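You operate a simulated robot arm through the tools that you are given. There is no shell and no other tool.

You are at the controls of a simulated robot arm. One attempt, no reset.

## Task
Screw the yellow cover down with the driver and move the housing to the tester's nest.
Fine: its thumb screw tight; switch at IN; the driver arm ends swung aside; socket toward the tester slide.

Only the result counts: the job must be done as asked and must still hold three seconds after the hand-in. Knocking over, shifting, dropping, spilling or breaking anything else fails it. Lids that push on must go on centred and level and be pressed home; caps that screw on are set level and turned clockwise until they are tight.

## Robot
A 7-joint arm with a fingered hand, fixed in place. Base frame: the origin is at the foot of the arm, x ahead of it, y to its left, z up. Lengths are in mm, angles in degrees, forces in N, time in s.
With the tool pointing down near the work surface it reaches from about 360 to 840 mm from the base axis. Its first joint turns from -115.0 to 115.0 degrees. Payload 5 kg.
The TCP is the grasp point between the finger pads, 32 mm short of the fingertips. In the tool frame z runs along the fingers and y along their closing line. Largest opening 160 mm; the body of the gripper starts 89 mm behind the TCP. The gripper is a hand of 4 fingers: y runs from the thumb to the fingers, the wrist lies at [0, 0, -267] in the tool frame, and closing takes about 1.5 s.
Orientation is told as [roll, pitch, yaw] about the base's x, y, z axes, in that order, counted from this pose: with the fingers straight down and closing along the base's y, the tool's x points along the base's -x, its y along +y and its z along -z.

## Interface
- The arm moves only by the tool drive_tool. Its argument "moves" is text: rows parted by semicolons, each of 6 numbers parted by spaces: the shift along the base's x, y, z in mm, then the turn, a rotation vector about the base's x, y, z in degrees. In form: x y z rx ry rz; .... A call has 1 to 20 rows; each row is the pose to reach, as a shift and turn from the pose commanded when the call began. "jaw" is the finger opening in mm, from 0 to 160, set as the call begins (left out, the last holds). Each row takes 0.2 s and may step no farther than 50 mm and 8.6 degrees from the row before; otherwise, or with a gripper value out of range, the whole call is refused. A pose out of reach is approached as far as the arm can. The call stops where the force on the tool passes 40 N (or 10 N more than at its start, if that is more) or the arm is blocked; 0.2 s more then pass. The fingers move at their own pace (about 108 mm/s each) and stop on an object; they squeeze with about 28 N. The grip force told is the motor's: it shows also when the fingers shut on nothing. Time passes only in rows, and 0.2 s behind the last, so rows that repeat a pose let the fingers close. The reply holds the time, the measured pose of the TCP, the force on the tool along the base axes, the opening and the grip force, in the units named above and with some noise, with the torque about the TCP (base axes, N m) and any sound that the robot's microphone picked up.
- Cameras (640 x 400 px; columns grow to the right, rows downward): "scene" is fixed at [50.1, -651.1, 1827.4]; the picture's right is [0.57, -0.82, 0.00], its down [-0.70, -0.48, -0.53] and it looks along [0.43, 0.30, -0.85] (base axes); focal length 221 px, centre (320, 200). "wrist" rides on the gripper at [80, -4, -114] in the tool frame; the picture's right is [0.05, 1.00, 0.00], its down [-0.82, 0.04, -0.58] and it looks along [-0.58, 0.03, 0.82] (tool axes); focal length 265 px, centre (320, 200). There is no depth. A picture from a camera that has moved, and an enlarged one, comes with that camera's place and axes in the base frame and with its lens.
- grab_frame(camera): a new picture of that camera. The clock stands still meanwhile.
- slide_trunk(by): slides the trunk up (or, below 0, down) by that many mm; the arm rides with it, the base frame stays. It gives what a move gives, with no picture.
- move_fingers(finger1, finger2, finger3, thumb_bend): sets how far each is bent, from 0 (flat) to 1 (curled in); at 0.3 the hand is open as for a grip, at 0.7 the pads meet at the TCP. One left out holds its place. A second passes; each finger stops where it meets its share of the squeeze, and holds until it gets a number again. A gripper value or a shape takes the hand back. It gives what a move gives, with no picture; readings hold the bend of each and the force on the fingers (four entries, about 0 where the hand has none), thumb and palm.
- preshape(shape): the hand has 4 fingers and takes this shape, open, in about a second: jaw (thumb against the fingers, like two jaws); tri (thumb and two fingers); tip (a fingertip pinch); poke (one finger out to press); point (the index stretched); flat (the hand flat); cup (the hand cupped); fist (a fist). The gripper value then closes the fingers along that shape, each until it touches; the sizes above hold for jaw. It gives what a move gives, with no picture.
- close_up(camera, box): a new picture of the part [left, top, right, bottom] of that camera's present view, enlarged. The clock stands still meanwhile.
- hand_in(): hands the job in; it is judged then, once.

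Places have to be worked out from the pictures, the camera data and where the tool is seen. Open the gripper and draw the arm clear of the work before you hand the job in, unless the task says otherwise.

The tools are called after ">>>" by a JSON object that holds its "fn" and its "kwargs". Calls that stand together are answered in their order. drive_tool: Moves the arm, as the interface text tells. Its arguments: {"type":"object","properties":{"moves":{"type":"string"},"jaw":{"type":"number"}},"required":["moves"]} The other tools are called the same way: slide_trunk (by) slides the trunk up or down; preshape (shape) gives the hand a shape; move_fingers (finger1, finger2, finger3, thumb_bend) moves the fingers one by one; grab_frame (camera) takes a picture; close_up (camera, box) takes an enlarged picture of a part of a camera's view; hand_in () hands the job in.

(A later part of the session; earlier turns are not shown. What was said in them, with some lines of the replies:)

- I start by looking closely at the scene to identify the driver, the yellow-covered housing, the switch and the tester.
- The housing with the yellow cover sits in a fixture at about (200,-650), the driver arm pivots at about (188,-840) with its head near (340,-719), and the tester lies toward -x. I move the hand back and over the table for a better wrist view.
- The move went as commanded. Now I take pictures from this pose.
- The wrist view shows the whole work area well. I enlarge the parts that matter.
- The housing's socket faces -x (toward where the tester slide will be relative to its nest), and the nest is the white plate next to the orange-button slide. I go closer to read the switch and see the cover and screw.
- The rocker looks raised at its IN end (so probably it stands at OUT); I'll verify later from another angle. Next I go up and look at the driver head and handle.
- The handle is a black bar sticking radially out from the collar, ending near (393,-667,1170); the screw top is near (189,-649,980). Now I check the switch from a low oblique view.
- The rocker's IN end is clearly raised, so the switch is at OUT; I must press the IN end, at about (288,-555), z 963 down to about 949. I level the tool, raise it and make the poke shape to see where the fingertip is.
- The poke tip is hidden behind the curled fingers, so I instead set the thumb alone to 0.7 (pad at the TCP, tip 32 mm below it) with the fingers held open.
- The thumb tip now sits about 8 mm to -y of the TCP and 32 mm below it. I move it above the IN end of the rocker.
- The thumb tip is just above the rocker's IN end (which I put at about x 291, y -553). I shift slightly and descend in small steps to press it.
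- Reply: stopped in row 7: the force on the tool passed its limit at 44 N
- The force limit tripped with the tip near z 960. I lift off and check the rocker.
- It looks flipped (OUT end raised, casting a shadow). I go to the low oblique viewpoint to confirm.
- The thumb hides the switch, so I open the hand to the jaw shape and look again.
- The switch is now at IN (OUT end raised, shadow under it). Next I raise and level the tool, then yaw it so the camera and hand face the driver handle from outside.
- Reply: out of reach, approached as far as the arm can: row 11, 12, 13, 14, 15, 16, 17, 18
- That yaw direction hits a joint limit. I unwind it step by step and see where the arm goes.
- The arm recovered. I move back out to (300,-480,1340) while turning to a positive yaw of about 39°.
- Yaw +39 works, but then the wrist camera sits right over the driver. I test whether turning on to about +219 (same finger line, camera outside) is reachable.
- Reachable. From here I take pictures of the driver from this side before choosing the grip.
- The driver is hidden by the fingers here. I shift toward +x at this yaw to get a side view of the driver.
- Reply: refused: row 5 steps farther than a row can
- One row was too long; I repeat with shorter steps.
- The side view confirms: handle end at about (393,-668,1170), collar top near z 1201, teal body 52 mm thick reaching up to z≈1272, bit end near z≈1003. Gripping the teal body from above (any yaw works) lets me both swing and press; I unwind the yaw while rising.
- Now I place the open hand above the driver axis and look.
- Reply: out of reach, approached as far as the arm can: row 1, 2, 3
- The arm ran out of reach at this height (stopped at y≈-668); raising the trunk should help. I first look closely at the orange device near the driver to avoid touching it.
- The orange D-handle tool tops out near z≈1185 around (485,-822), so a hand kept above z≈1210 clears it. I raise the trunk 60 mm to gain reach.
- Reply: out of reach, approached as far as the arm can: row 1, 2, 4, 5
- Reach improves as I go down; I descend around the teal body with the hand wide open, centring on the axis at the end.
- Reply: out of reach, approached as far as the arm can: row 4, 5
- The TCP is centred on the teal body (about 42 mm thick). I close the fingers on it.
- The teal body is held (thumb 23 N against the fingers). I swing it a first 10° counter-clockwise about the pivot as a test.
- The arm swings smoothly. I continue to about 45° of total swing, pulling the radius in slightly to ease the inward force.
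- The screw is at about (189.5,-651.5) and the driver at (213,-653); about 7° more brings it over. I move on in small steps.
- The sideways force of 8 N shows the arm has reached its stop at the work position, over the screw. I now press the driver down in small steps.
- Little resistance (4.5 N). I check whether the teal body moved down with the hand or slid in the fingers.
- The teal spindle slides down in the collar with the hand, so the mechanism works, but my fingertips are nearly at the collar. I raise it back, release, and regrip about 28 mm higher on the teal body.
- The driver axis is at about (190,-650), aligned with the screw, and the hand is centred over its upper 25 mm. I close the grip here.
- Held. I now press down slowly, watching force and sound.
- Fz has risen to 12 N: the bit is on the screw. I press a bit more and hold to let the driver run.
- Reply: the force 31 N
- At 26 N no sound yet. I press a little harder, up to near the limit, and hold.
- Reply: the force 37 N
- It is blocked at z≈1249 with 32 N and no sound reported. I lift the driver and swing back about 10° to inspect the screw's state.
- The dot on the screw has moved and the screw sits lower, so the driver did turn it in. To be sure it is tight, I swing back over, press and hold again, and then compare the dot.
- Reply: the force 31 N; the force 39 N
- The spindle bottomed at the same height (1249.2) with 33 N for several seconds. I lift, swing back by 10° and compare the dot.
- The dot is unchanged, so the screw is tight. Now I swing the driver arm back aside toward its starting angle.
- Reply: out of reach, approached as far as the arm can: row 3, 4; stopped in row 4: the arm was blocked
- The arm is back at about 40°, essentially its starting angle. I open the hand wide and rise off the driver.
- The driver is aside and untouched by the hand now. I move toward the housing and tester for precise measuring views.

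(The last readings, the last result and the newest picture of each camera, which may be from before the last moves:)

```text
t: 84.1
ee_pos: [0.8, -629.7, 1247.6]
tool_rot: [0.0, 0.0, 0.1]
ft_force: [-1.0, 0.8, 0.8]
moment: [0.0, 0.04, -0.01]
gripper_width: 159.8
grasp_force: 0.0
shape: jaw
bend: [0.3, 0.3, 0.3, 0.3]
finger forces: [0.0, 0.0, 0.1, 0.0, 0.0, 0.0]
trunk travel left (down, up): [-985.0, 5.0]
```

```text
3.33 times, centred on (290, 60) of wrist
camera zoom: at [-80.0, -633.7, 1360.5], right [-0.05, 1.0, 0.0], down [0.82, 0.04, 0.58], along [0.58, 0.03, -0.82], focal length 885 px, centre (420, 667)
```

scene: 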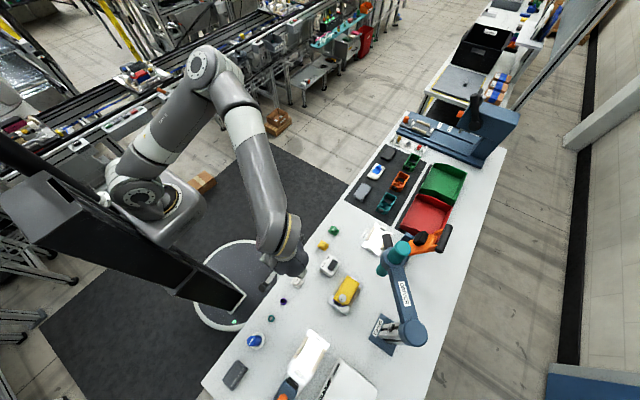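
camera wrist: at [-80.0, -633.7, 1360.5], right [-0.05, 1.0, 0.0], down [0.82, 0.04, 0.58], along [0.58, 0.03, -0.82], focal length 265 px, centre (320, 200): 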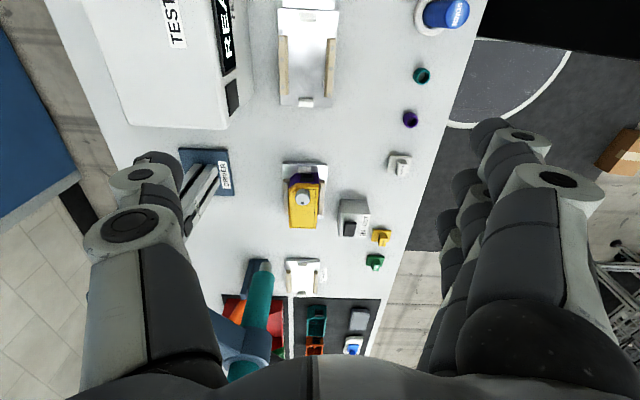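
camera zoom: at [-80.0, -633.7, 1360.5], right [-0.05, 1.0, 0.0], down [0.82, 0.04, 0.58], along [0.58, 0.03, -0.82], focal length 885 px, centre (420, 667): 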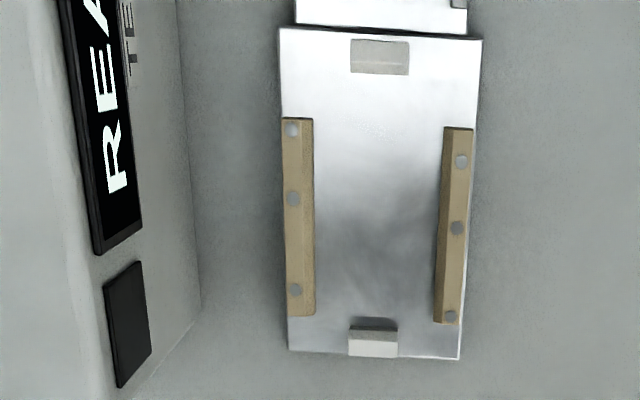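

The nest plate matches the fixture plate in design, roughly 239 mm toward -x. To measure that offset precisely, I move the camera by 239 mm so the fixture appears where the nest now appears.

>>> {"fn": "drive_tool", "kwargs": {"moves": "45 0 0 0 0 0; 90 0 0 0 0 0; 135 0 0 0 0 0; 180 0 0 0 0 0; 220 0 0 0 0 0; 239 0 0 0 0 0; 239 0 0 0 0 0; 239 0 0 0 0 0"}}

>>> {"fn": "close_up", "kwargs": {"camera": "wrist", "box": [200, 0, 380, 120]}}

>>> {"fn": "grab_frame", "kwargs": {"camera": "wrist"}}

```text
t: 85.9
ee_pos: [239.6, -630.7, 1247.2]
tool_rot: [0.1, 0.1, 0.0]
ft_force: [-0.5, 0.6, 0.4]
moment: [0.0, 0.03, -0.05]
gripper_width: 160.0
grasp_force: 0.0
shape: jaw
bend: [0.3, 0.3, 0.3, 0.3]
finger forces: [0.0, 0.0, 0.1, 0.0, 0.0, 0.1]
trunk travel left (down, up): [-985.0, 5.0]
```

```text
3.33 times, centred on (290, 60) of wrist
camera zoom: at [158.8, -634.7, 1360.7], right [-0.05, 1.0, 0.0], down [0.82, 0.04, 0.58], along [0.58, 0.03, -0.82], focal length 885 px, centre (420, 667)
```

zoom: 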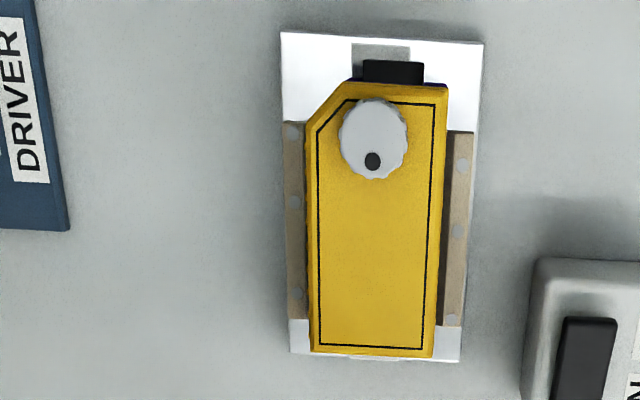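

```text
taken
camera wrist: at [158.8, -634.7, 1360.7], right [-0.05, 1.0, 0.0], down [0.82, 0.04, 0.58], along [0.58, 0.03, -0.82], focal length 265 px, centre (320, 200)
```

wrist: 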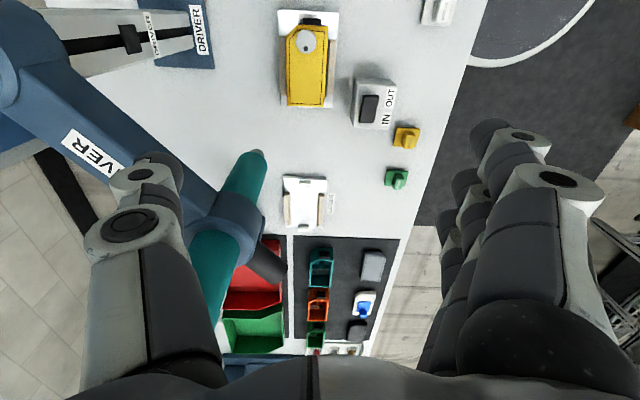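

Comparing plate corners: the fixture sits at (+240.2, -0.3) from the nest, so the housing needs a pure shift of about (-240, 0, 0) with its socket staying toward -x. Now I check the tester box height and side wall for hand clearance.

>>> {"fn": "close_up", "kwargs": {"camera": "scene", "box": [260, 310, 400, 400]}}

>>> {"fn": "grab_frame", "kwargs": {"camera": "scene"}}

```text
4.44 times, centred on (330, 355) of scene
camera zoom: at [50.1, -651.1, 1827.4], right [0.57, -0.82, 0.0], down [-0.7, -0.48, -0.53], along [0.43, 0.3, -0.85], focal length 982 px, centre (276, -489)
```

zoom: 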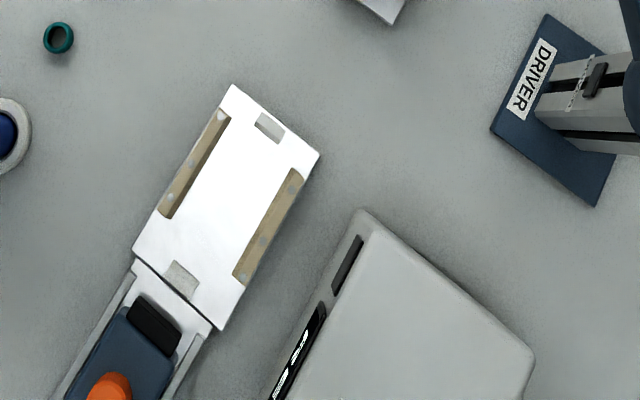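

```text
taken
```

scene: 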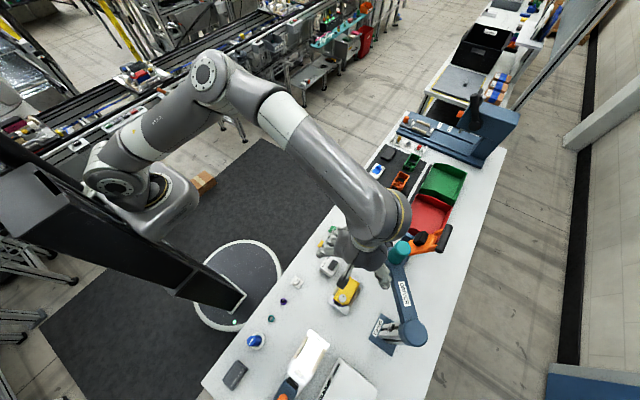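

The tester box is tall (top z≈1070) with its wall at y≈-735, right beside the nest, so the thumb knuckle could hit it in a centred grip. I test an off-centre finger posture in the air: thumb fairly straight, fingers coming across.

>>> {"fn": "move_fingers", "kwargs": {"finger1": 0.68, "finger2": 0.68, "finger3": 0.68, "thumb_bend": 0.45}}

>>> {"fn": "grab_frame", "kwargs": {"camera": "wrist"}}

>>> {"fn": "close_up", "kwargs": {"camera": "scene", "box": [310, 210, 420, 310]}}

```text
t: 86.9
ee_pos: [239.4, -630.4, 1247.8]
tool_rot: [0.0, 0.0, 0.0]
ft_force: [-0.1, -0.4, 0.1]
moment: [0.04, -0.04, -0.01]
gripper_width: 68.7
grasp_force: 0.0
shape: fingers
bend: [0.68, 0.68, 0.68, 0.45]
finger forces: [0.0, 0.0, 0.0, 0.0, 0.0, 0.0]
trunk travel left (down, up): [-985.0, 5.0]
```

```text
taken
camera wrist: at [158.4, -634.8, 1360.8], right [-0.05, 1.0, 0.0], down [0.82, 0.04, 0.58], along [0.58, 0.03, -0.82], focal length 265 px, centre (320, 200)
```

wrist: 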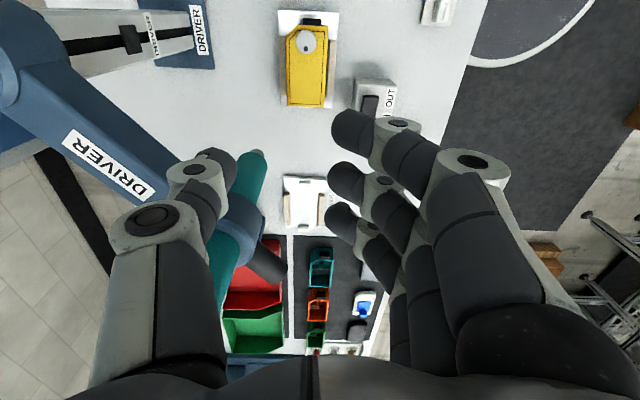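

```text
4.00 times, centred on (365, 260) of scene
camera zoom: at [50.1, -651.1, 1827.4], right [0.57, -0.82, 0.0], down [-0.7, -0.48, -0.53], along [0.43, 0.3, -0.85], focal length 883 px, centre (140, -40)
```

zoom: 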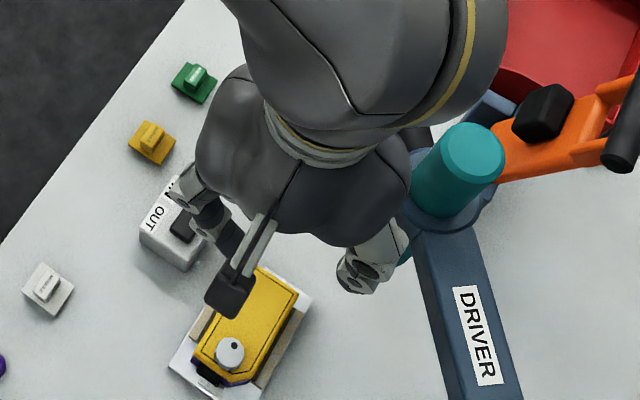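

The posture works: thumb knuckle stays close behind its pad, giving about 20 mm to the tester wall if I grip with the hand centred near y≈-630. I set a slightly more open approach posture that also clears the switch box, and shift to x≈205.

>>> {"fn": "move_fingers", "kwargs": {"finger1": 0.58, "finger2": 0.58, "finger3": 0.58, "thumb_bend": 0.36}}

>>> {"fn": "drive_tool", "kwargs": {"moves": "-20 0 -40 0 0 0; -35 0 -85 0 0 0; -35 0 -130 0 0 0; -35 0 -170 0 0 0; -35 0 -170 0 0 0"}}

>>> {"fn": "grab_frame", "kwargs": {"camera": "wrist"}}

>>> {"fn": "close_up", "kwargs": {"camera": "scene", "box": [300, 230, 420, 330]}}

```text
t: 87.9
ee_pos: [240.8, -629.0, 1248.7]
tool_rot: [0.0, 0.0, -0.1]
ft_force: [0.3, 0.1, 0.0]
moment: [0.01, 0.02, 0.01]
gripper_width: 104.8
grasp_force: 0.0
shape: fingers
bend: [0.57, 0.57, 0.57, 0.36]
finger forces: [0.0, 0.0, 0.0, 0.1, 0.0, 0.0]
trunk travel left (down, up): [-985.0, 5.0]
```

```text
t: 89.1
ee_pos: [202.8, -629.2, 1078.3]
tool_rot: [0.0, 0.1, 0.1]
ft_force: [-0.5, 0.5, 0.0]
moment: [-0.04, 0.06, 0.01]
gripper_width: 104.7
grasp_force: 0.1
shape: fingers
bend: [0.57, 0.57, 0.57, 0.36]
finger forces: [0.1, 0.0, 0.0, 0.1, 0.0, 0.0]
trunk travel left (down, up): [-985.0, 5.0]
```

```text
taken
camera wrist: at [121.5, -634.5, 1191.2], right [-0.05, 1.0, 0.0], down [0.81, 0.04, 0.58], along [0.58, 0.03, -0.82], focal length 265 px, centre (320, 200)
```

wrist: 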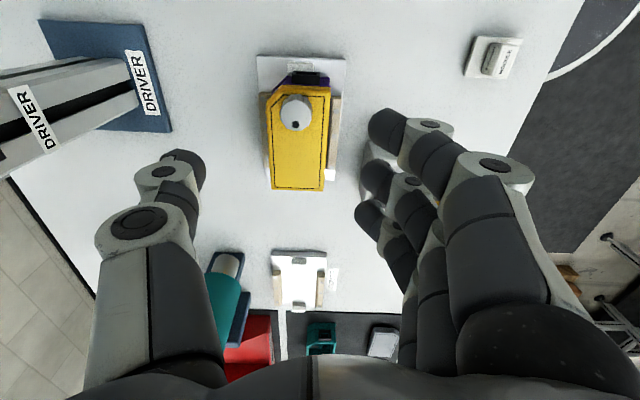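

```text
4.00 times, centred on (360, 280) of scene
camera zoom: at [50.1, -651.1, 1827.4], right [0.57, -0.82, 0.0], down [-0.7, -0.48, -0.53], along [0.43, 0.3, -0.85], focal length 883 px, centre (160, -120)
```

zoom: 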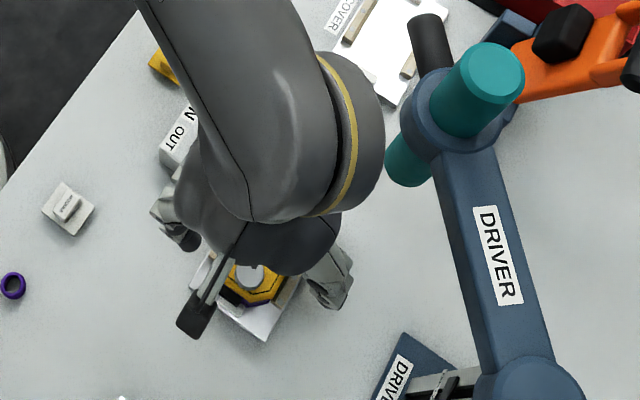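

Thumb tip is near y≈-691 and fingers near y≈-602, straddling the housing sides (-677 and -623). I shift 5 mm to -x for switch clearance and descend to z≈1000 first, then to 965.

>>> {"fn": "drive_tool", "kwargs": {"moves": "-5 0 -20 0 0 0; -5 0 -50 0 0 0; -5 0 -75 0 0 0; -5 0 -90 0 0 0; -5 0 -100 0 0 0; -5 0 -107 0 0 0; -5 0 -113 0 0 0; -5 0 -113 0 0 0"}}

>>> {"fn": "grab_frame", "kwargs": {"camera": "wrist"}}

>>> {"fn": "close_up", "kwargs": {"camera": "scene", "box": [300, 230, 420, 330]}}

```text
t: 90.9
ee_pos: [199.5, -629.2, 964.8]
tool_rot: [0.0, -0.1, 0.0]
ft_force: [0.0, 0.3, -0.6]
moment: [-0.02, 0.04, -0.02]
gripper_width: 104.7
grasp_force: 0.0
shape: fingers
bend: [0.57, 0.57, 0.57, 0.36]
finger forces: [0.0, 0.0, 0.0, 0.0, 0.1, 0.1]
trunk travel left (down, up): [-985.0, 5.0]
```

```text
taken
camera wrist: at [118.7, -634.4, 1077.8], right [-0.05, 1.0, 0.0], down [0.82, 0.04, 0.58], along [0.58, 0.03, -0.82], focal length 265 px, centre (320, 200)
```

wrist: 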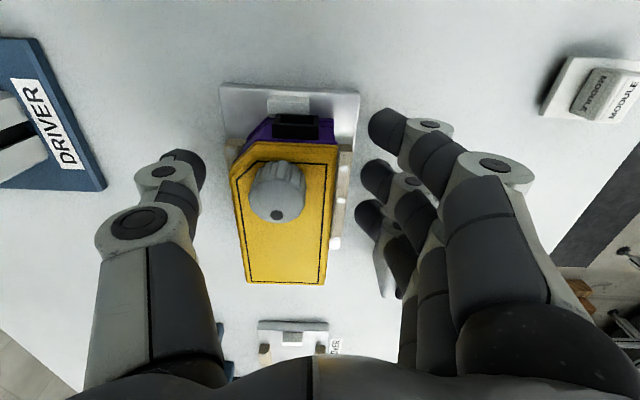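

```text
4.00 times, centred on (360, 280) of scene
camera zoom: at [50.1, -651.1, 1827.4], right [0.57, -0.82, 0.0], down [-0.7, -0.48, -0.53], along [0.43, 0.3, -0.85], focal length 883 px, centre (160, -120)
```

zoom: 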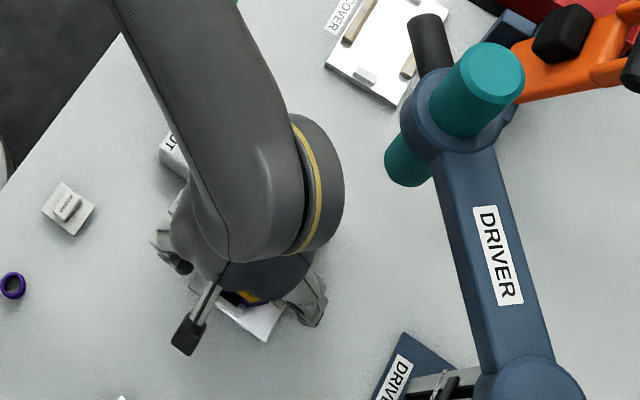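

The first finger would only half overlap the housing's -x end, so I partly close the fingers (away from the switch) and then shift 8 mm toward +x.

>>> {"fn": "move_fingers", "kwargs": {"finger1": 0.63, "finger2": 0.63, "finger3": 0.63, "thumb_bend": 0.38}}

>>> {"fn": "drive_tool", "kwargs": {"moves": "3 0 0 0 0 0; 6 0 0 0 0 0; 8 0 0 0 0 0; 8 0 0 0 0 0"}}

>>> {"fn": "grab_frame", "kwargs": {"camera": "wrist"}}

```text
t: 91.9
ee_pos: [200.3, -629.0, 965.5]
tool_rot: [0.1, 0.0, -0.1]
ft_force: [0.2, 0.3, 0.0]
moment: [0.01, 0.0, -0.01]
gripper_width: 91.1
grasp_force: 0.0
shape: fingers
bend: [0.63, 0.63, 0.63, 0.38]
finger forces: [0.0, 0.0, 0.1, 0.1, 0.0, 0.0]
trunk travel left (down, up): [-985.0, 5.0]
```

```text
t: 92.9
ee_pos: [208.6, -630.5, 964.4]
tool_rot: [0.0, 0.1, 0.0]
ft_force: [-0.7, 0.1, -0.5]
moment: [-0.03, 0.01, 0.01]
gripper_width: 91.2
grasp_force: 0.1
shape: fingers
bend: [0.63, 0.63, 0.63, 0.38]
finger forces: [0.0, 0.0, 0.1, 0.0, 0.0, 0.0]
trunk travel left (down, up): [-985.0, 5.0]
```

```text
taken
camera wrist: at [127.3, -634.3, 1077.3], right [-0.05, 1.0, 0.0], down [0.82, 0.04, 0.58], along [0.58, 0.03, -0.82], focal length 265 px, centre (320, 200)
```

wrist: 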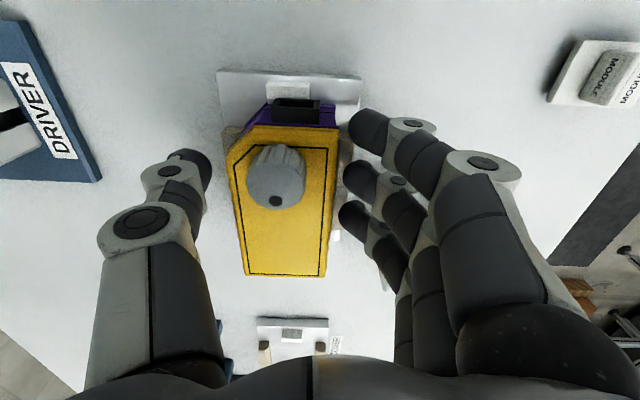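

The fingers are about 8 mm and the thumb about 20 mm from the sides. I bring both to just short of contact so that they meet the housing together.

>>> {"fn": "move_fingers", "kwargs": {"finger1": 0.66, "finger2": 0.66, "finger3": 0.66, "thumb_bend": 0.44}}

>>> {"fn": "grab_frame", "kwargs": {"camera": "wrist"}}

>>> {"fn": "close_up", "kwargs": {"camera": "wrist", "box": [180, 60, 400, 260]}}

```text
t: 93.9
ee_pos: [209.0, -629.5, 964.2]
tool_rot: [0.0, 0.0, 0.0]
ft_force: [0.0, 0.2, 0.4]
moment: [-0.01, 0.01, 0.01]
gripper_width: 74.0
grasp_force: 0.1
shape: fingers
bend: [0.66, 0.66, 0.66, 0.44]
finger forces: [0.0, 0.1, 0.0, 0.1, 0.0, 0.1]
trunk travel left (down, up): [-985.0, 5.0]
```

```text
taken
camera wrist: at [127.1, -634.3, 1077.2], right [-0.05, 1.0, 0.0], down [0.82, 0.04, 0.58], along [0.58, 0.03, -0.82], focal length 265 px, centre (320, 200)
```

wrist: 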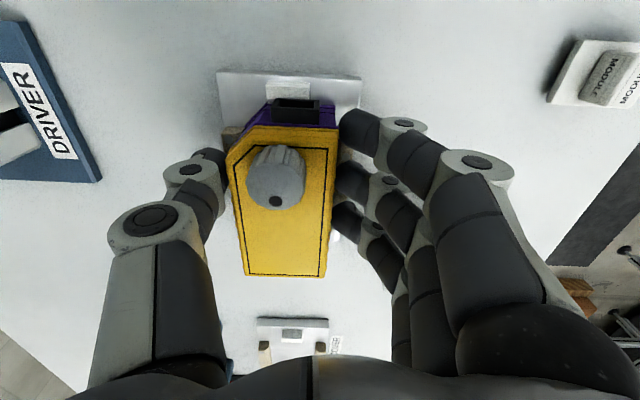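

```text
2.00 times, centred on (290, 160) of wrist
camera zoom: at [127.1, -634.3, 1077.2], right [-0.05, 1.0, 0.0], down [0.82, 0.04, 0.58], along [0.58, 0.03, -0.82], focal length 531 px, centre (380, 280)
```

zoom: 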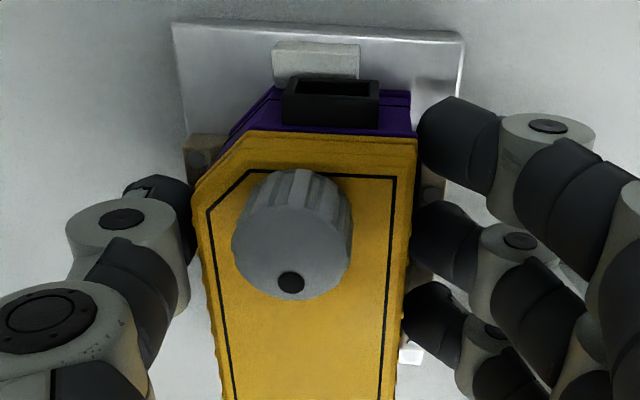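

Both sides are just off the housing. Now I close the grip.

>>> {"fn": "move_fingers", "kwargs": {"finger1": 0.8, "finger2": 0.8, "finger3": 0.8, "thumb_bend": 0.6}}

>>> {"fn": "close_up", "kwargs": {"camera": "wrist", "box": [180, 60, 400, 260]}}

```text
t: 94.9
ee_pos: [208.7, -629.4, 964.3]
tool_rot: [0.0, 0.1, 0.0]
ft_force: [-0.1, 1.4, -1.1]
moment: [0.19, 0.04, -0.01]
gripper_width: 63.1
grasp_force: 29.2
shape: fingers
bend: [0.71, 0.71, 0.71, 0.53]
finger forces: [10.1, 10.0, 10.0, 0.0, 28.1, 0.0]
trunk travel left (down, up): [-985.0, 5.0]
```

```text
2.00 times, centred on (290, 160) of wrist
camera zoom: at [127.2, -634.2, 1077.1], right [-0.05, 1.0, 0.0], down [0.82, 0.04, 0.58], along [0.58, 0.03, -0.82], focal length 531 px, centre (380, 280)
```

zoom: 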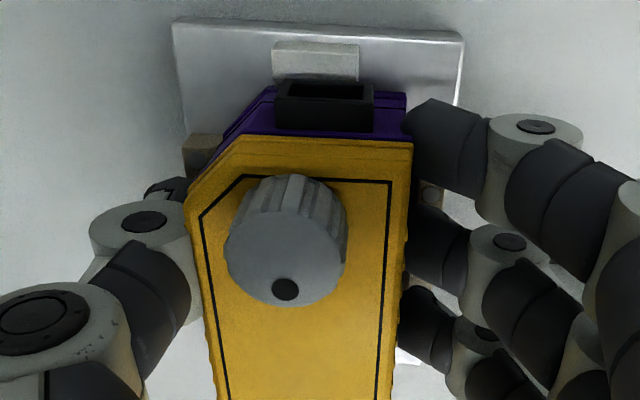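

Grip is balanced (3×10 N against 28 N). I lift slowly 15 mm and check that the housing comes along.

>>> {"fn": "drive_tool", "kwargs": {"moves": "0 0 3 0 0 0; 0 0 6 0 0 0; 0 0 10 0 0 0; 0 0 15 0 0 0; 0 0 15 0 0 0"}}

>>> {"fn": "grab_frame", "kwargs": {"camera": "wrist"}}

>>> {"fn": "close_up", "kwargs": {"camera": "wrist", "box": [180, 60, 400, 260]}}

```text
t: 96.1
ee_pos: [209.1, -630.7, 980.9]
tool_rot: [0.0, -0.1, -0.1]
ft_force: [0.2, 0.0, -2.5]
moment: [0.02, 0.0, 0.0]
gripper_width: 63.0
grasp_force: 28.5
shape: fingers
bend: [0.71, 0.71, 0.71, 0.53]
finger forces: [9.5, 9.4, 9.6, 0.0, 28.6, 0.0]
trunk travel left (down, up): [-985.0, 5.0]
```

```text
taken
camera wrist: at [127.1, -634.8, 1092.7], right [-0.05, 1.0, 0.0], down [0.82, 0.04, 0.58], along [0.58, 0.03, -0.82], focal length 265 px, centre (320, 200)
```

wrist: 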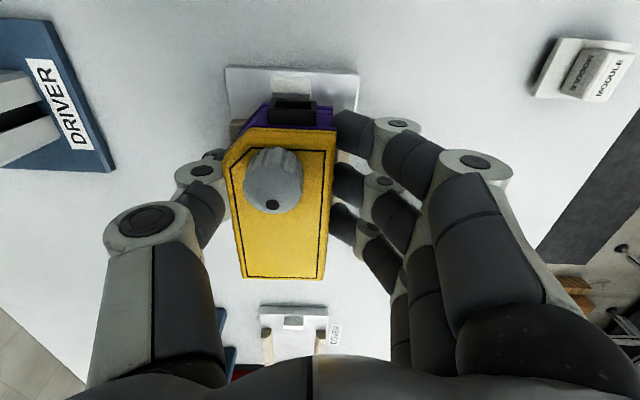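

```text
2.00 times, centred on (290, 160) of wrist
camera zoom: at [127.1, -634.8, 1092.7], right [-0.05, 1.0, 0.0], down [0.82, 0.04, 0.58], along [0.58, 0.03, -0.82], focal length 531 px, centre (380, 280)
```

zoom: 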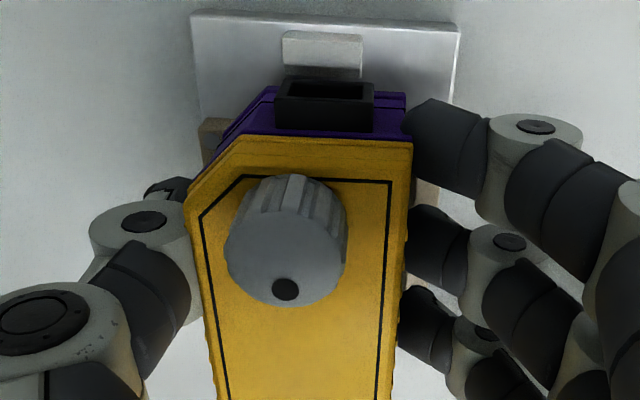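

The housing is held firmly and hangs level. I lift further and carry it 240 mm toward -x (with +1.5 mm in y to undo the small shift made by the fingers).

>>> {"fn": "drive_tool", "kwargs": {"moves": "0 0 20 0 0 0; 0 0 40 0 0 0; -20 0 50 0 0 0; -50 0.5 50 0 0 0; -90 0.5 50 0 0 0; -130 1 50 0 0 0; -170 1 50 0 0 0; -205 1.5 50 0 0 0; -230 1.5 50 0 0 0; -240 1.5 50 0 0 0; -240 1.5 50 0 0 0; -240 1.5 50 0 0 0"}}

>>> {"fn": "grab_frame", "kwargs": {"camera": "wrist"}}

>>> {"fn": "close_up", "kwargs": {"camera": "scene", "box": [250, 310, 390, 400]}}

```text
t: 98.7
ee_pos: [-32.0, -627.0, 1028.7]
tool_rot: [0.0, 0.0, 0.0]
ft_force: [0.5, 0.0, -2.0]
moment: [0.05, 0.06, 0.02]
gripper_width: 63.2
grasp_force: 28.4
shape: fingers
bend: [0.71, 0.71, 0.71, 0.53]
finger forces: [9.3, 9.4, 9.4, 0.1, 28.2, 0.0]
trunk travel left (down, up): [-985.0, 5.0]
```

```text
taken
camera wrist: at [-113.3, -632.0, 1141.1], right [-0.05, 1.0, 0.0], down [0.82, 0.04, 0.58], along [0.58, 0.03, -0.82], focal length 265 px, centre (320, 200)
```

wrist: 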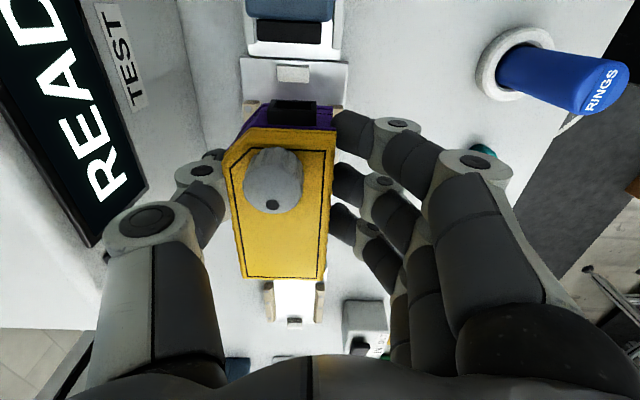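

```text
4.44 times, centred on (320, 355) of scene
camera zoom: at [50.1, -651.1, 1827.4], right [0.57, -0.82, 0.0], down [-0.7, -0.48, -0.53], along [0.43, 0.3, -0.85], focal length 982 px, centre (320, -489)
```

zoom: 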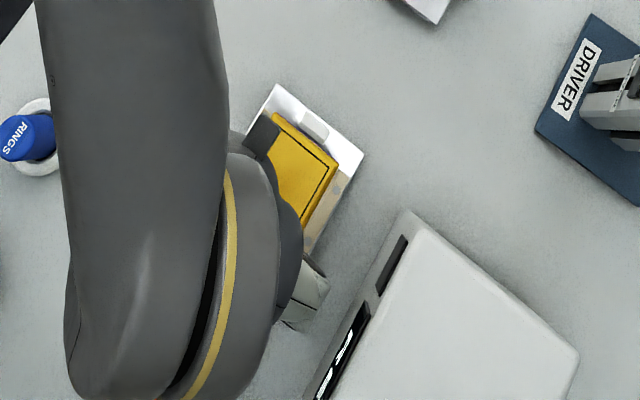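

The camera pose shows the hand within 0.5 mm of the wanted spot above the nest, and the thumb has about 25 mm to the tester wall. I descend to just above the guides and check alignment.

>>> {"fn": "drive_tool", "kwargs": {"moves": "0.4 -0.3 -15 0 0 0; 0.4 -0.3 -30 0 0 0; 0.4 -0.3 -42 0 0 0; 0.4 -0.3 -49 0 0 0; 0.4 -0.3 -49 0 0 0"}}

>>> {"fn": "close_up", "kwargs": {"camera": "wrist", "box": [180, 60, 400, 260]}}

>>> {"fn": "close_up", "kwargs": {"camera": "wrist", "box": [220, 240, 360, 340]}}

>>> {"fn": "close_up", "kwargs": {"camera": "scene", "box": [290, 320, 350, 370]}}

```text
t: 99.9
ee_pos: [-31.4, -627.5, 981.5]
tool_rot: [0.0, 0.0, 0.0]
ft_force: [-0.6, 0.3, -1.9]
moment: [0.04, 0.01, 0.0]
gripper_width: 63.1
grasp_force: 28.3
shape: fingers
bend: [0.71, 0.71, 0.71, 0.53]
finger forces: [9.4, 9.3, 9.5, 0.1, 28.2, 0.0]
trunk travel left (down, up): [-985.0, 5.0]
```

```text
2.00 times, centred on (290, 160) of wrist
camera zoom: at [-113.5, -632.5, 1093.4], right [-0.05, 1.0, 0.0], down [0.82, 0.04, 0.58], along [0.58, 0.03, -0.82], focal length 531 px, centre (380, 280)
```

zoom: 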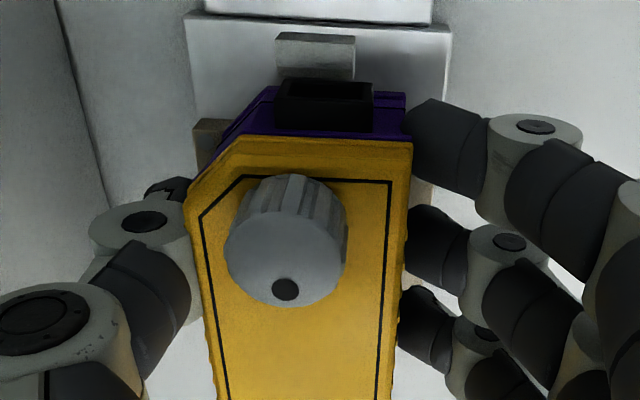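

```text
4.00 times, centred on (290, 290) of wrist
camera zoom: at [-113.5, -632.5, 1093.4], right [-0.05, 1.0, 0.0], down [0.82, 0.04, 0.58], along [0.58, 0.03, -0.82], focal length 1062 px, centre (440, -160)
```

zoom: 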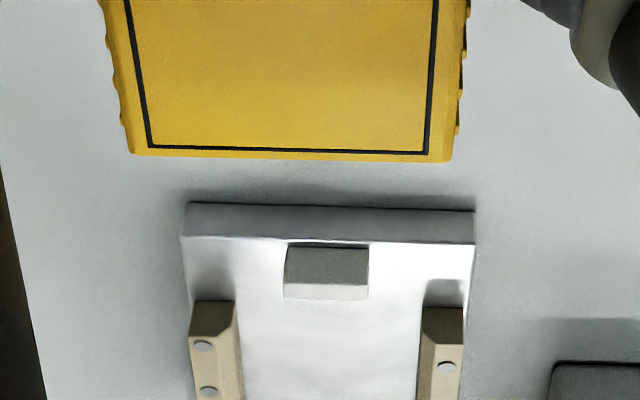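

```text
8.00 times, centred on (320, 345) of scene
camera zoom: at [50.1, -651.1, 1827.4], right [0.57, -0.82, 0.0], down [-0.7, -0.48, -0.53], along [0.43, 0.3, -0.85], focal length 1767 px, centre (320, -960)
```

zoom: 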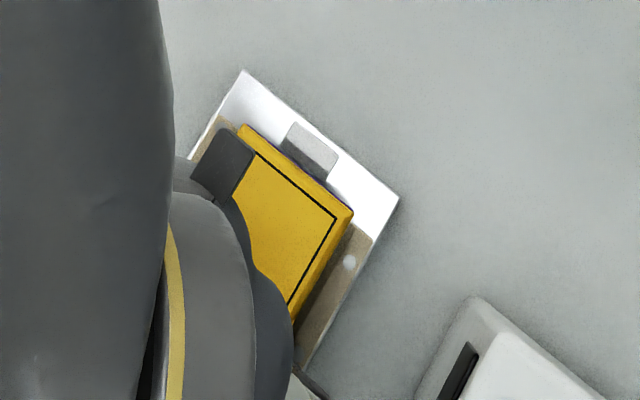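

Alignment is within about 1 mm (needs +0.6, -0.8 mm). I apply that and lower the housing into the nest gently.

>>> {"fn": "drive_tool", "kwargs": {"moves": "0.6 -0.8 -4 0 0 0; 0.6 -0.8 -8 0 0 0; 0.6 -0.8 -11 0 0 0; 0.6 -0.8 -13 0 0 0; 0.6 -0.8 -15 0 0 0; 0.6 -0.8 -16 0 0 0; 0.6 -0.8 -17 0 0 0"}}

>>> {"fn": "close_up", "kwargs": {"camera": "wrist", "box": [180, 60, 400, 260]}}

```text
t: 101.5
ee_pos: [-29.9, -629.8, 963.3]
tool_rot: [0.0, 0.0, 0.0]
ft_force: [0.0, 0.5, -1.8]
moment: [0.07, 0.02, 0.0]
gripper_width: 63.1
grasp_force: 28.1
shape: fingers
bend: [0.71, 0.71, 0.71, 0.53]
finger forces: [9.6, 9.6, 9.6, 0.1, 28.0, 0.0]
trunk travel left (down, up): [-985.0, 5.0]
```

```text
2.00 times, centred on (290, 160) of wrist
camera zoom: at [-112.9, -634.0, 1076.6], right [-0.05, 1.0, 0.0], down [0.82, 0.04, 0.58], along [0.58, 0.03, -0.82], focal length 531 px, centre (380, 280)
```

zoom: 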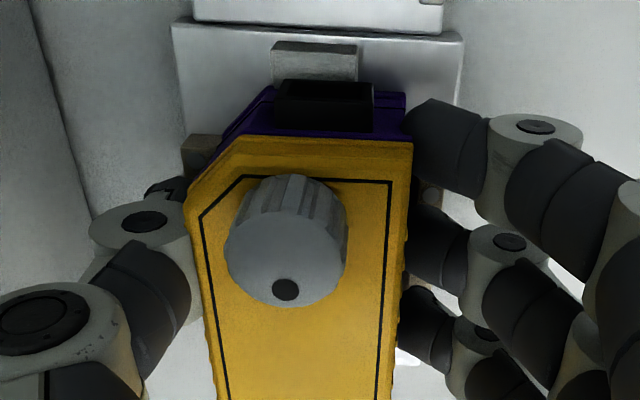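

The view matches the in-fixture view almost exactly, still with about 2-3 mm to go. I nudge +0.7 mm in y and lower until contact.

>>> {"fn": "drive_tool", "kwargs": {"moves": "0 0.7 0 0 0 0; 0 0.7 -0.7 0 0 0; 0 0.7 -1.4 0 0 0; 0 0.7 -2.1 0 0 0; 0 0.7 -2.8 0 0 0; 0 0.7 -2.8 0 0 0"}}

```text
t: 102.9
ee_pos: [-30.7, -629.6, 962.3]
tool_rot: [-0.1, -0.1, 0.0]
ft_force: [-2.5, 0.4, 9.2]
moment: [-0.01, -0.02, -0.02]
gripper_width: 63.3
grasp_force: 29.8
shape: fingers
bend: [0.71, 0.71, 0.71, 0.53]
finger forces: [9.3, 9.6, 10.3, 0.0, 30.6, 0.0]
trunk travel left (down, up): [-985.0, 5.0]
```

Contact at z≈962 with 9 N, the height expected for sitting on the plate. I release the grip gently in two steps.

>>> {"fn": "move_fingers", "kwargs": {"finger1": 0.67, "finger2": 0.67, "finger3": 0.67, "thumb_bend": 0.46}}

>>> {"fn": "close_up", "kwargs": {"camera": "wrist", "box": [180, 60, 400, 260]}}

```text
t: 103.9
ee_pos: [-30.1, -628.2, 962.2]
tool_rot: [0.0, 0.0, 0.0]
ft_force: [-0.9, 0.2, 8.0]
moment: [-0.46, 0.02, -0.06]
gripper_width: 67.0
grasp_force: 5.6
shape: fingers
bend: [0.67, 0.67, 0.67, 0.46]
finger forces: [0.2, 0.3, 0.2, 0.0, 9.7, 0.0]
trunk travel left (down, up): [-985.0, 5.0]
```

```text
2.00 times, centred on (290, 160) of wrist
camera zoom: at [-112.1, -632.5, 1074.2], right [-0.05, 1.0, 0.0], down [0.82, 0.04, 0.58], along [0.58, 0.03, -0.82], focal length 531 px, centre (380, 280)
```

zoom: 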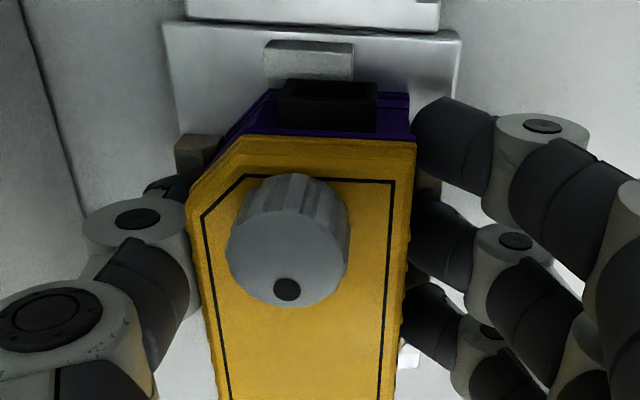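

>>> {"fn": "move_fingers", "kwargs": {"finger1": 0.64, "finger2": 0.64, "finger3": 0.64, "thumb_bend": 0.4}}

>>> {"fn": "grab_frame", "kwargs": {"camera": "wrist"}}

>>> {"fn": "close_up", "kwargs": {"camera": "wrist", "box": [180, 60, 400, 260]}}

```text
t: 104.9
ee_pos: [-30.9, -628.3, 961.4]
tool_rot: [0.0, 0.0, 0.0]
ft_force: [0.2, 0.2, 0.0]
moment: [-0.02, 0.01, 0.0]
gripper_width: 83.6
grasp_force: 0.1
shape: fingers
bend: [0.64, 0.64, 0.64, 0.4]
finger forces: [0.0, 0.0, 0.0, 0.0, 0.0, 0.0]
trunk travel left (down, up): [-985.0, 5.0]
```

```text
taken
camera wrist: at [-112.0, -632.9, 1073.7], right [-0.05, 1.0, 0.0], down [0.82, 0.04, 0.58], along [0.58, 0.03, -0.82], focal length 265 px, centre (320, 200)
```

wrist: 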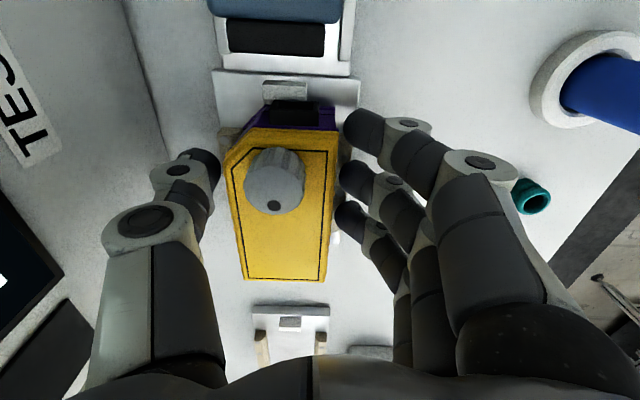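

```text
2.00 times, centred on (290, 160) of wrist
camera zoom: at [-112.0, -632.9, 1073.7], right [-0.05, 1.0, 0.0], down [0.82, 0.04, 0.58], along [0.58, 0.03, -0.82], focal length 531 px, centre (380, 280)
```

zoom: 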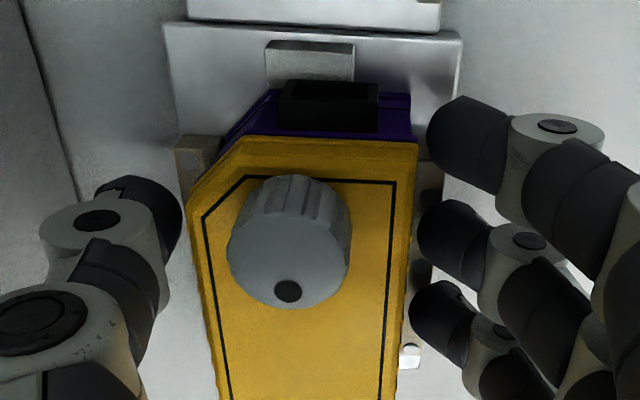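

The hand is free of the housing. I rise straight up and compare the seated housing with the original fixture view.

>>> {"fn": "drive_tool", "kwargs": {"moves": "0 0 10 0 0 0; 0 0 25 0 0 0; 0 0 50 0 0 0; 0 0 90 0 0 0; 0 0 130 0 0 0; 0 0 170 0 0 0; 0 0 210 0 0 0; 15 -1 250 0 0 0; 31 -2 286 0 0 0; 31 -2 286 0 0 0; 31 -2 286 0 0 0"}}

>>> {"fn": "close_up", "kwargs": {"camera": "wrist", "box": [200, 0, 380, 120]}}

>>> {"fn": "grab_frame", "kwargs": {"camera": "wrist"}}

```text
t: 107.3
ee_pos: [-2.4, -630.1, 1249.7]
tool_rot: [0.0, 0.1, 0.0]
ft_force: [-1.0, -0.1, 0.0]
moment: [0.02, 0.0, -0.01]
gripper_width: 83.9
grasp_force: 0.1
shape: fingers
bend: [0.64, 0.64, 0.64, 0.4]
finger forces: [0.0, 0.0, 0.1, 0.0, 0.1, 0.0]
trunk travel left (down, up): [-985.0, 5.0]
```

```text
3.33 times, centred on (290, 60) of wrist
camera zoom: at [-82.7, -635.4, 1361.9], right [-0.05, 1.0, 0.0], down [0.82, 0.04, 0.58], along [0.58, 0.03, -0.82], focal length 885 px, centre (420, 667)
```

zoom: 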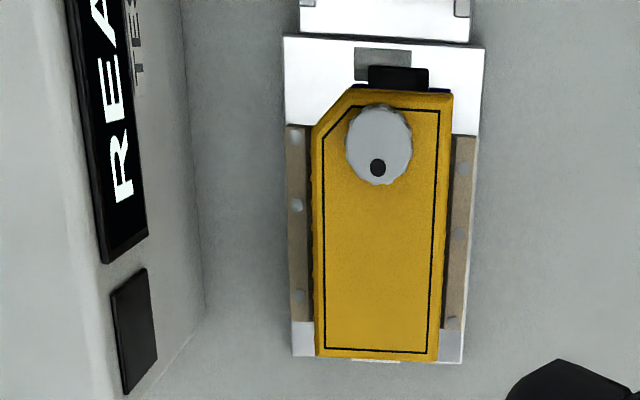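

```text
taken
camera wrist: at [-82.7, -635.4, 1361.9], right [-0.05, 1.0, 0.0], down [0.82, 0.04, 0.58], along [0.58, 0.03, -0.82], focal length 265 px, centre (320, 200)
```

wrist: 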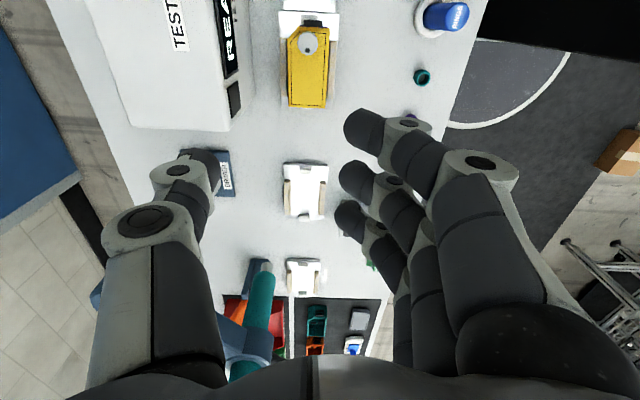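

Relative to the plate the housing sits within about 1.5 mm of its former fixture position. I check that it is level and fully down with a low oblique view along x.

>>> {"fn": "drive_tool", "kwargs": {"moves": "-20 0 -20 0 -4 0; -40 0 -45 0 -8 0; -60 0 -70 0 -12 0; -80 0 -95 0 -16 0; -100 0 -120 0 -20 0; -120 0 -145 0 -24 0; -140 0 -175 0 -27 0; -158 0 -205 0 -30 0; -158 0 -205 0 -30 0"}}

>>> {"fn": "grab_frame", "kwargs": {"camera": "wrist"}}

>>> {"fn": "close_up", "kwargs": {"camera": "wrist", "box": [200, 80, 380, 230]}}

```text
t: 109.3
ee_pos: [-155.3, -631.2, 1040.9]
tool_rot: [-0.2, -29.9, 0.1]
ft_force: [-0.1, 1.0, 0.0]
moment: [0.01, 0.05, 0.0]
gripper_width: 83.8
grasp_force: 0.1
shape: fingers
bend: [0.64, 0.64, 0.64, 0.4]
finger forces: [0.0, 0.1, 0.1, 0.0, 0.1, 0.0]
trunk travel left (down, up): [-985.0, 5.0]
```

```text
taken
camera wrist: at [-283.4, -634.1, 1098.5], right [-0.05, 1.0, -0.03], down [0.42, 0.04, 0.91], along [0.91, 0.03, -0.42], focal length 265 px, centre (320, 200)
```

wrist: 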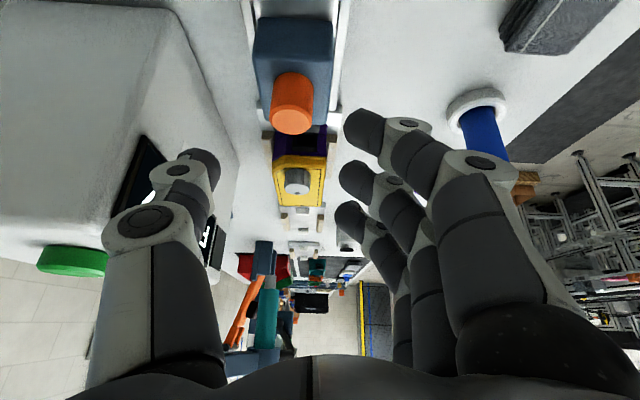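

```text
2.67 times, centred on (290, 155) of wrist
camera zoom: at [-283.4, -634.1, 1098.5], right [-0.05, 1.0, -0.03], down [0.42, 0.04, 0.91], along [0.91, 0.03, -0.42], focal length 708 px, centre (400, 320)
```

zoom: 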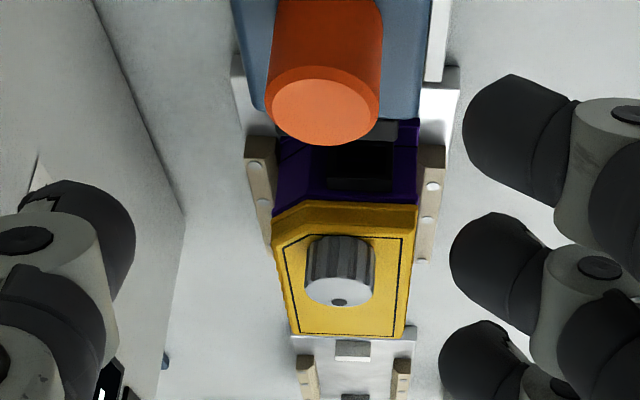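

From this view the housing stands level between the guides. For a direct comparison with my earlier fixture picture I take the same relative oblique view (camera shifted by -240 mm).

>>> {"fn": "drive_tool", "kwargs": {"moves": "3 40 0 0 0 0; 6 80 -4 0 0 0; 9 120 -8 0 0 0; 12 156 -14 0 0 0; 12 156 -14 0 0 0; 12 156 -14 0 0 0"}}

>>> {"fn": "close_up", "kwargs": {"camera": "wrist", "box": [60, 80, 240, 240]}}

```text
t: 110.7
ee_pos: [-143.8, -476.8, 1025.3]
tool_rot: [-0.1, -30.0, 0.0]
ft_force: [0.1, -0.9, 0.1]
moment: [-0.02, 0.01, 0.01]
gripper_width: 84.0
grasp_force: 0.0
shape: fingers
bend: [0.64, 0.64, 0.64, 0.4]
finger forces: [0.0, 0.0, 0.0, 0.1, 0.0, 0.1]
trunk travel left (down, up): [-985.0, 5.0]
```

```text
2.50 times, centred on (150, 160) of wrist
camera zoom: at [-271.5, -480.8, 1083.4], right [-0.05, 1.0, -0.03], down [0.42, 0.04, 0.91], along [0.91, 0.03, -0.42], focal length 664 px, centre (745, 300)
```

zoom: 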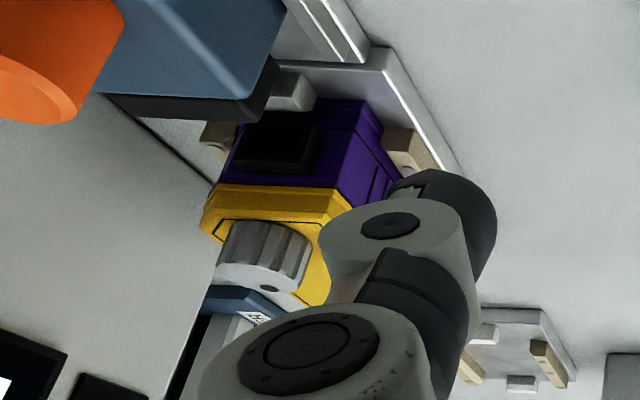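

The housing sits at the same height and place relative to its plate as it did in the fixture, so it is fully seated with the socket facing the slide. I now raise the arm clear, level it and open the hand.

>>> {"fn": "drive_tool", "kwargs": {"moves": "0 5 40 0 5 0; 0 10 80 0 10 0; 0 15 120 0 15 0; 10 20 160 0 20 0; 20 30 200 0 25 0; 40 40 240 0 30 0; 70 50 280 0 30 0; 100 60 320 0 30 0; 130 70 350 0 30 0; 160 70 370 0 30 0; 160 70 370 0 30 0"}}

>>> {"fn": "preshape", "kwargs": {"shape": "jaw"}}

>>> {"fn": "grab_frame", "kwargs": {"camera": "scene"}}

>>> {"fn": "grab_frame", "kwargs": {"camera": "wrist"}}

```text
refused: row 7 steps farther than a row can; nothing moved
```

```text
t: 111.6
ee_pos: [-143.8, -476.8, 1026.0]
tool_rot: [0.0, -30.1, 0.0]
ft_force: [1.2, -0.7, 0.8]
moment: [0.01, 0.05, 0.0]
gripper_width: 160.2
grasp_force: 0.0
shape: jaw
bend: [0.3, 0.3, 0.3, 0.3]
finger forces: [0.0, 0.0, 0.0, 0.0, 0.0, 0.0]
trunk travel left (down, up): [-985.0, 5.0]
```

```text
taken
```

scene: 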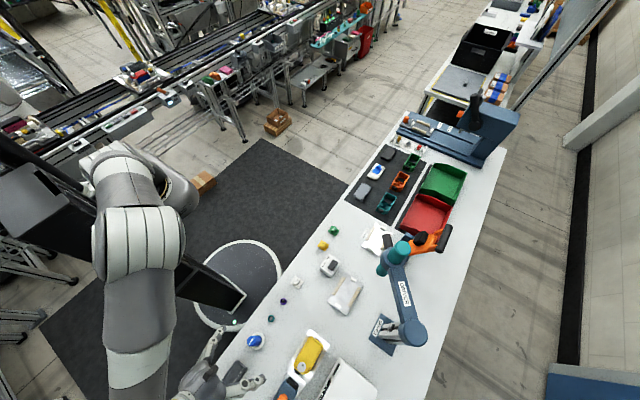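

```text
taken
camera wrist: at [-271.5, -481.2, 1083.3], right [-0.05, 1.0, -0.03], down [0.42, 0.04, 0.91], along [0.91, 0.03, -0.42], focal length 265 px, centre (320, 200)
```

wrist: 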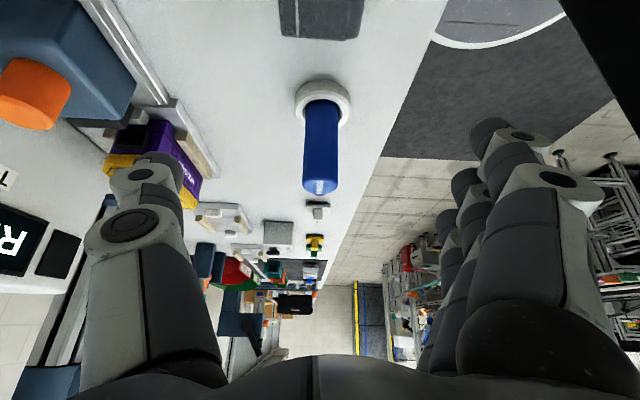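

A step was too long, so only the hand opened (nothing touched). I repeat the retreat with shorter steps.

>>> {"fn": "drive_tool", "kwargs": {"moves": "0 5 35 0 5 0; 0 10 70 0 10 0; 0 15 105 0 15 0; 5 20 140 0 20 0; 10 25 175 0 25 0; 20 30 210 0 30 0; 35 35 245 0 30 0; 55 40 280 0 30 0; 80 50 310 0 30 0; 105 60 335 0 30 0; 130 70 355 0 30 0; 160 75 370 0 30 0; 160 75 370 0 30 0"}}

>>> {"fn": "grab_frame", "kwargs": {"camera": "scene"}}

>>> {"fn": "close_up", "kwargs": {"camera": "scene", "box": [240, 310, 400, 400]}}

>>> {"fn": "close_up", "kwargs": {"camera": "scene", "box": [300, 210, 460, 340]}}

>>> {"fn": "grab_frame", "kwargs": {"camera": "wrist"}}

```text
t: 114.4
ee_pos: [13.3, -399.3, 1396.8]
tool_rot: [0.0, -0.2, 0.0]
ft_force: [-0.3, 0.0, -0.2]
moment: [0.02, -0.01, 0.04]
gripper_width: 159.7
grasp_force: 0.1
shape: jaw
bend: [0.3, 0.3, 0.3, 0.3]
finger forces: [0.0, 0.0, 0.0, 0.1, 0.1, 0.0]
trunk travel left (down, up): [-985.0, 5.0]
```

```text
taken
```

scene: 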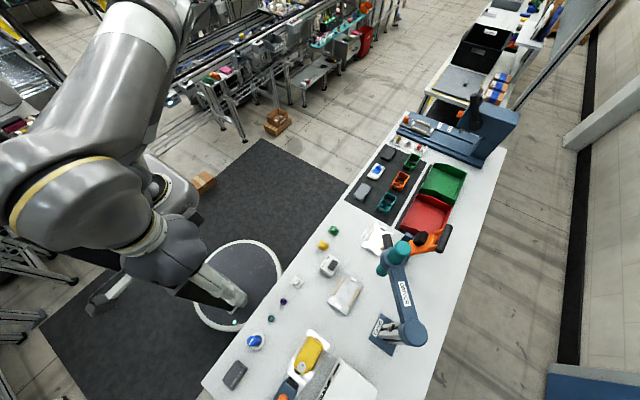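

```text
4.00 times, centred on (320, 355) of scene
camera zoom: at [50.1, -651.1, 1827.4], right [0.57, -0.82, 0.0], down [-0.7, -0.48, -0.53], along [0.43, 0.3, -0.85], focal length 883 px, centre (320, -420)
```

zoom: 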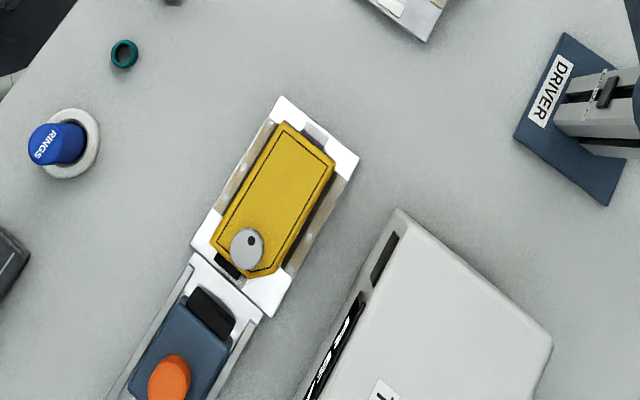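

```text
3.08 times, centred on (380, 275) of scene
camera zoom: at [50.1, -651.1, 1827.4], right [0.57, -0.82, 0.0], down [-0.7, -0.48, -0.53], along [0.43, 0.3, -0.85], focal length 680 px, centre (135, -31)
```

zoom: 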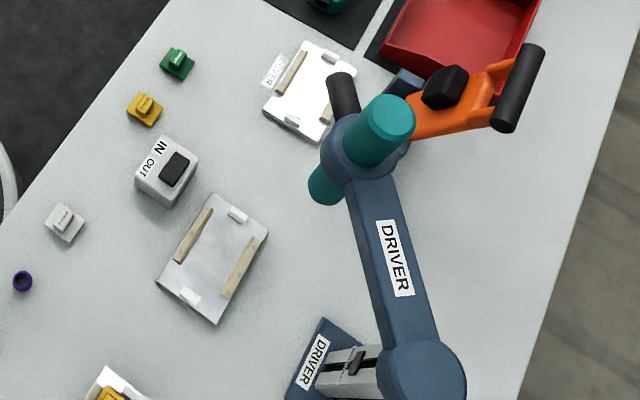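

```text
taken
camera wrist: at [-68.3, -403.7, 1510.0], right [-0.05, 1.0, 0.0], down [0.81, 0.04, 0.58], along [0.58, 0.03, -0.82], focal length 265 px, centre (320, 200)
```

wrist: 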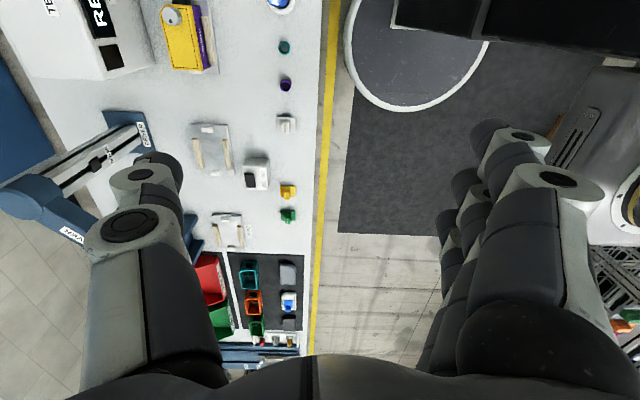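

The housing sits in the tester's nest with its socket toward the slide and the thumb screw tight. The switch is at IN, the driver arm is back aside, nothing else has moved, and the open hand is clear. I hand the job in.

>>> {"fn": "hand_in", "kwargs": {}}

```text
The job is handed in.
```

I screwed the yellow cover down with the driver, moved the housing to the tester's nest, and handed the job in. The result of the check wasn't shown to me.

- **Thumb screw:** the driver turned it in. A second press at about 33 N for several seconds moved it no further, so I judged it tight. No clutch or motor sound was reported.
- **Switch:** it was at OUT, so I pressed it to IN before driving the screw.
- **Driver arm:** it is swung back aside, at about its starting angle.
- **Housing:** it sits on the nest plate between the guides, with its socket toward the tester slide. It is about 1.5 mm nearer the guide on the robot's side than it was in the fixture, and at the same height on the plate.
- **Surroundings:** the last pictures showed nothing else moved, and the hand was open and clear of the work when I handed in.
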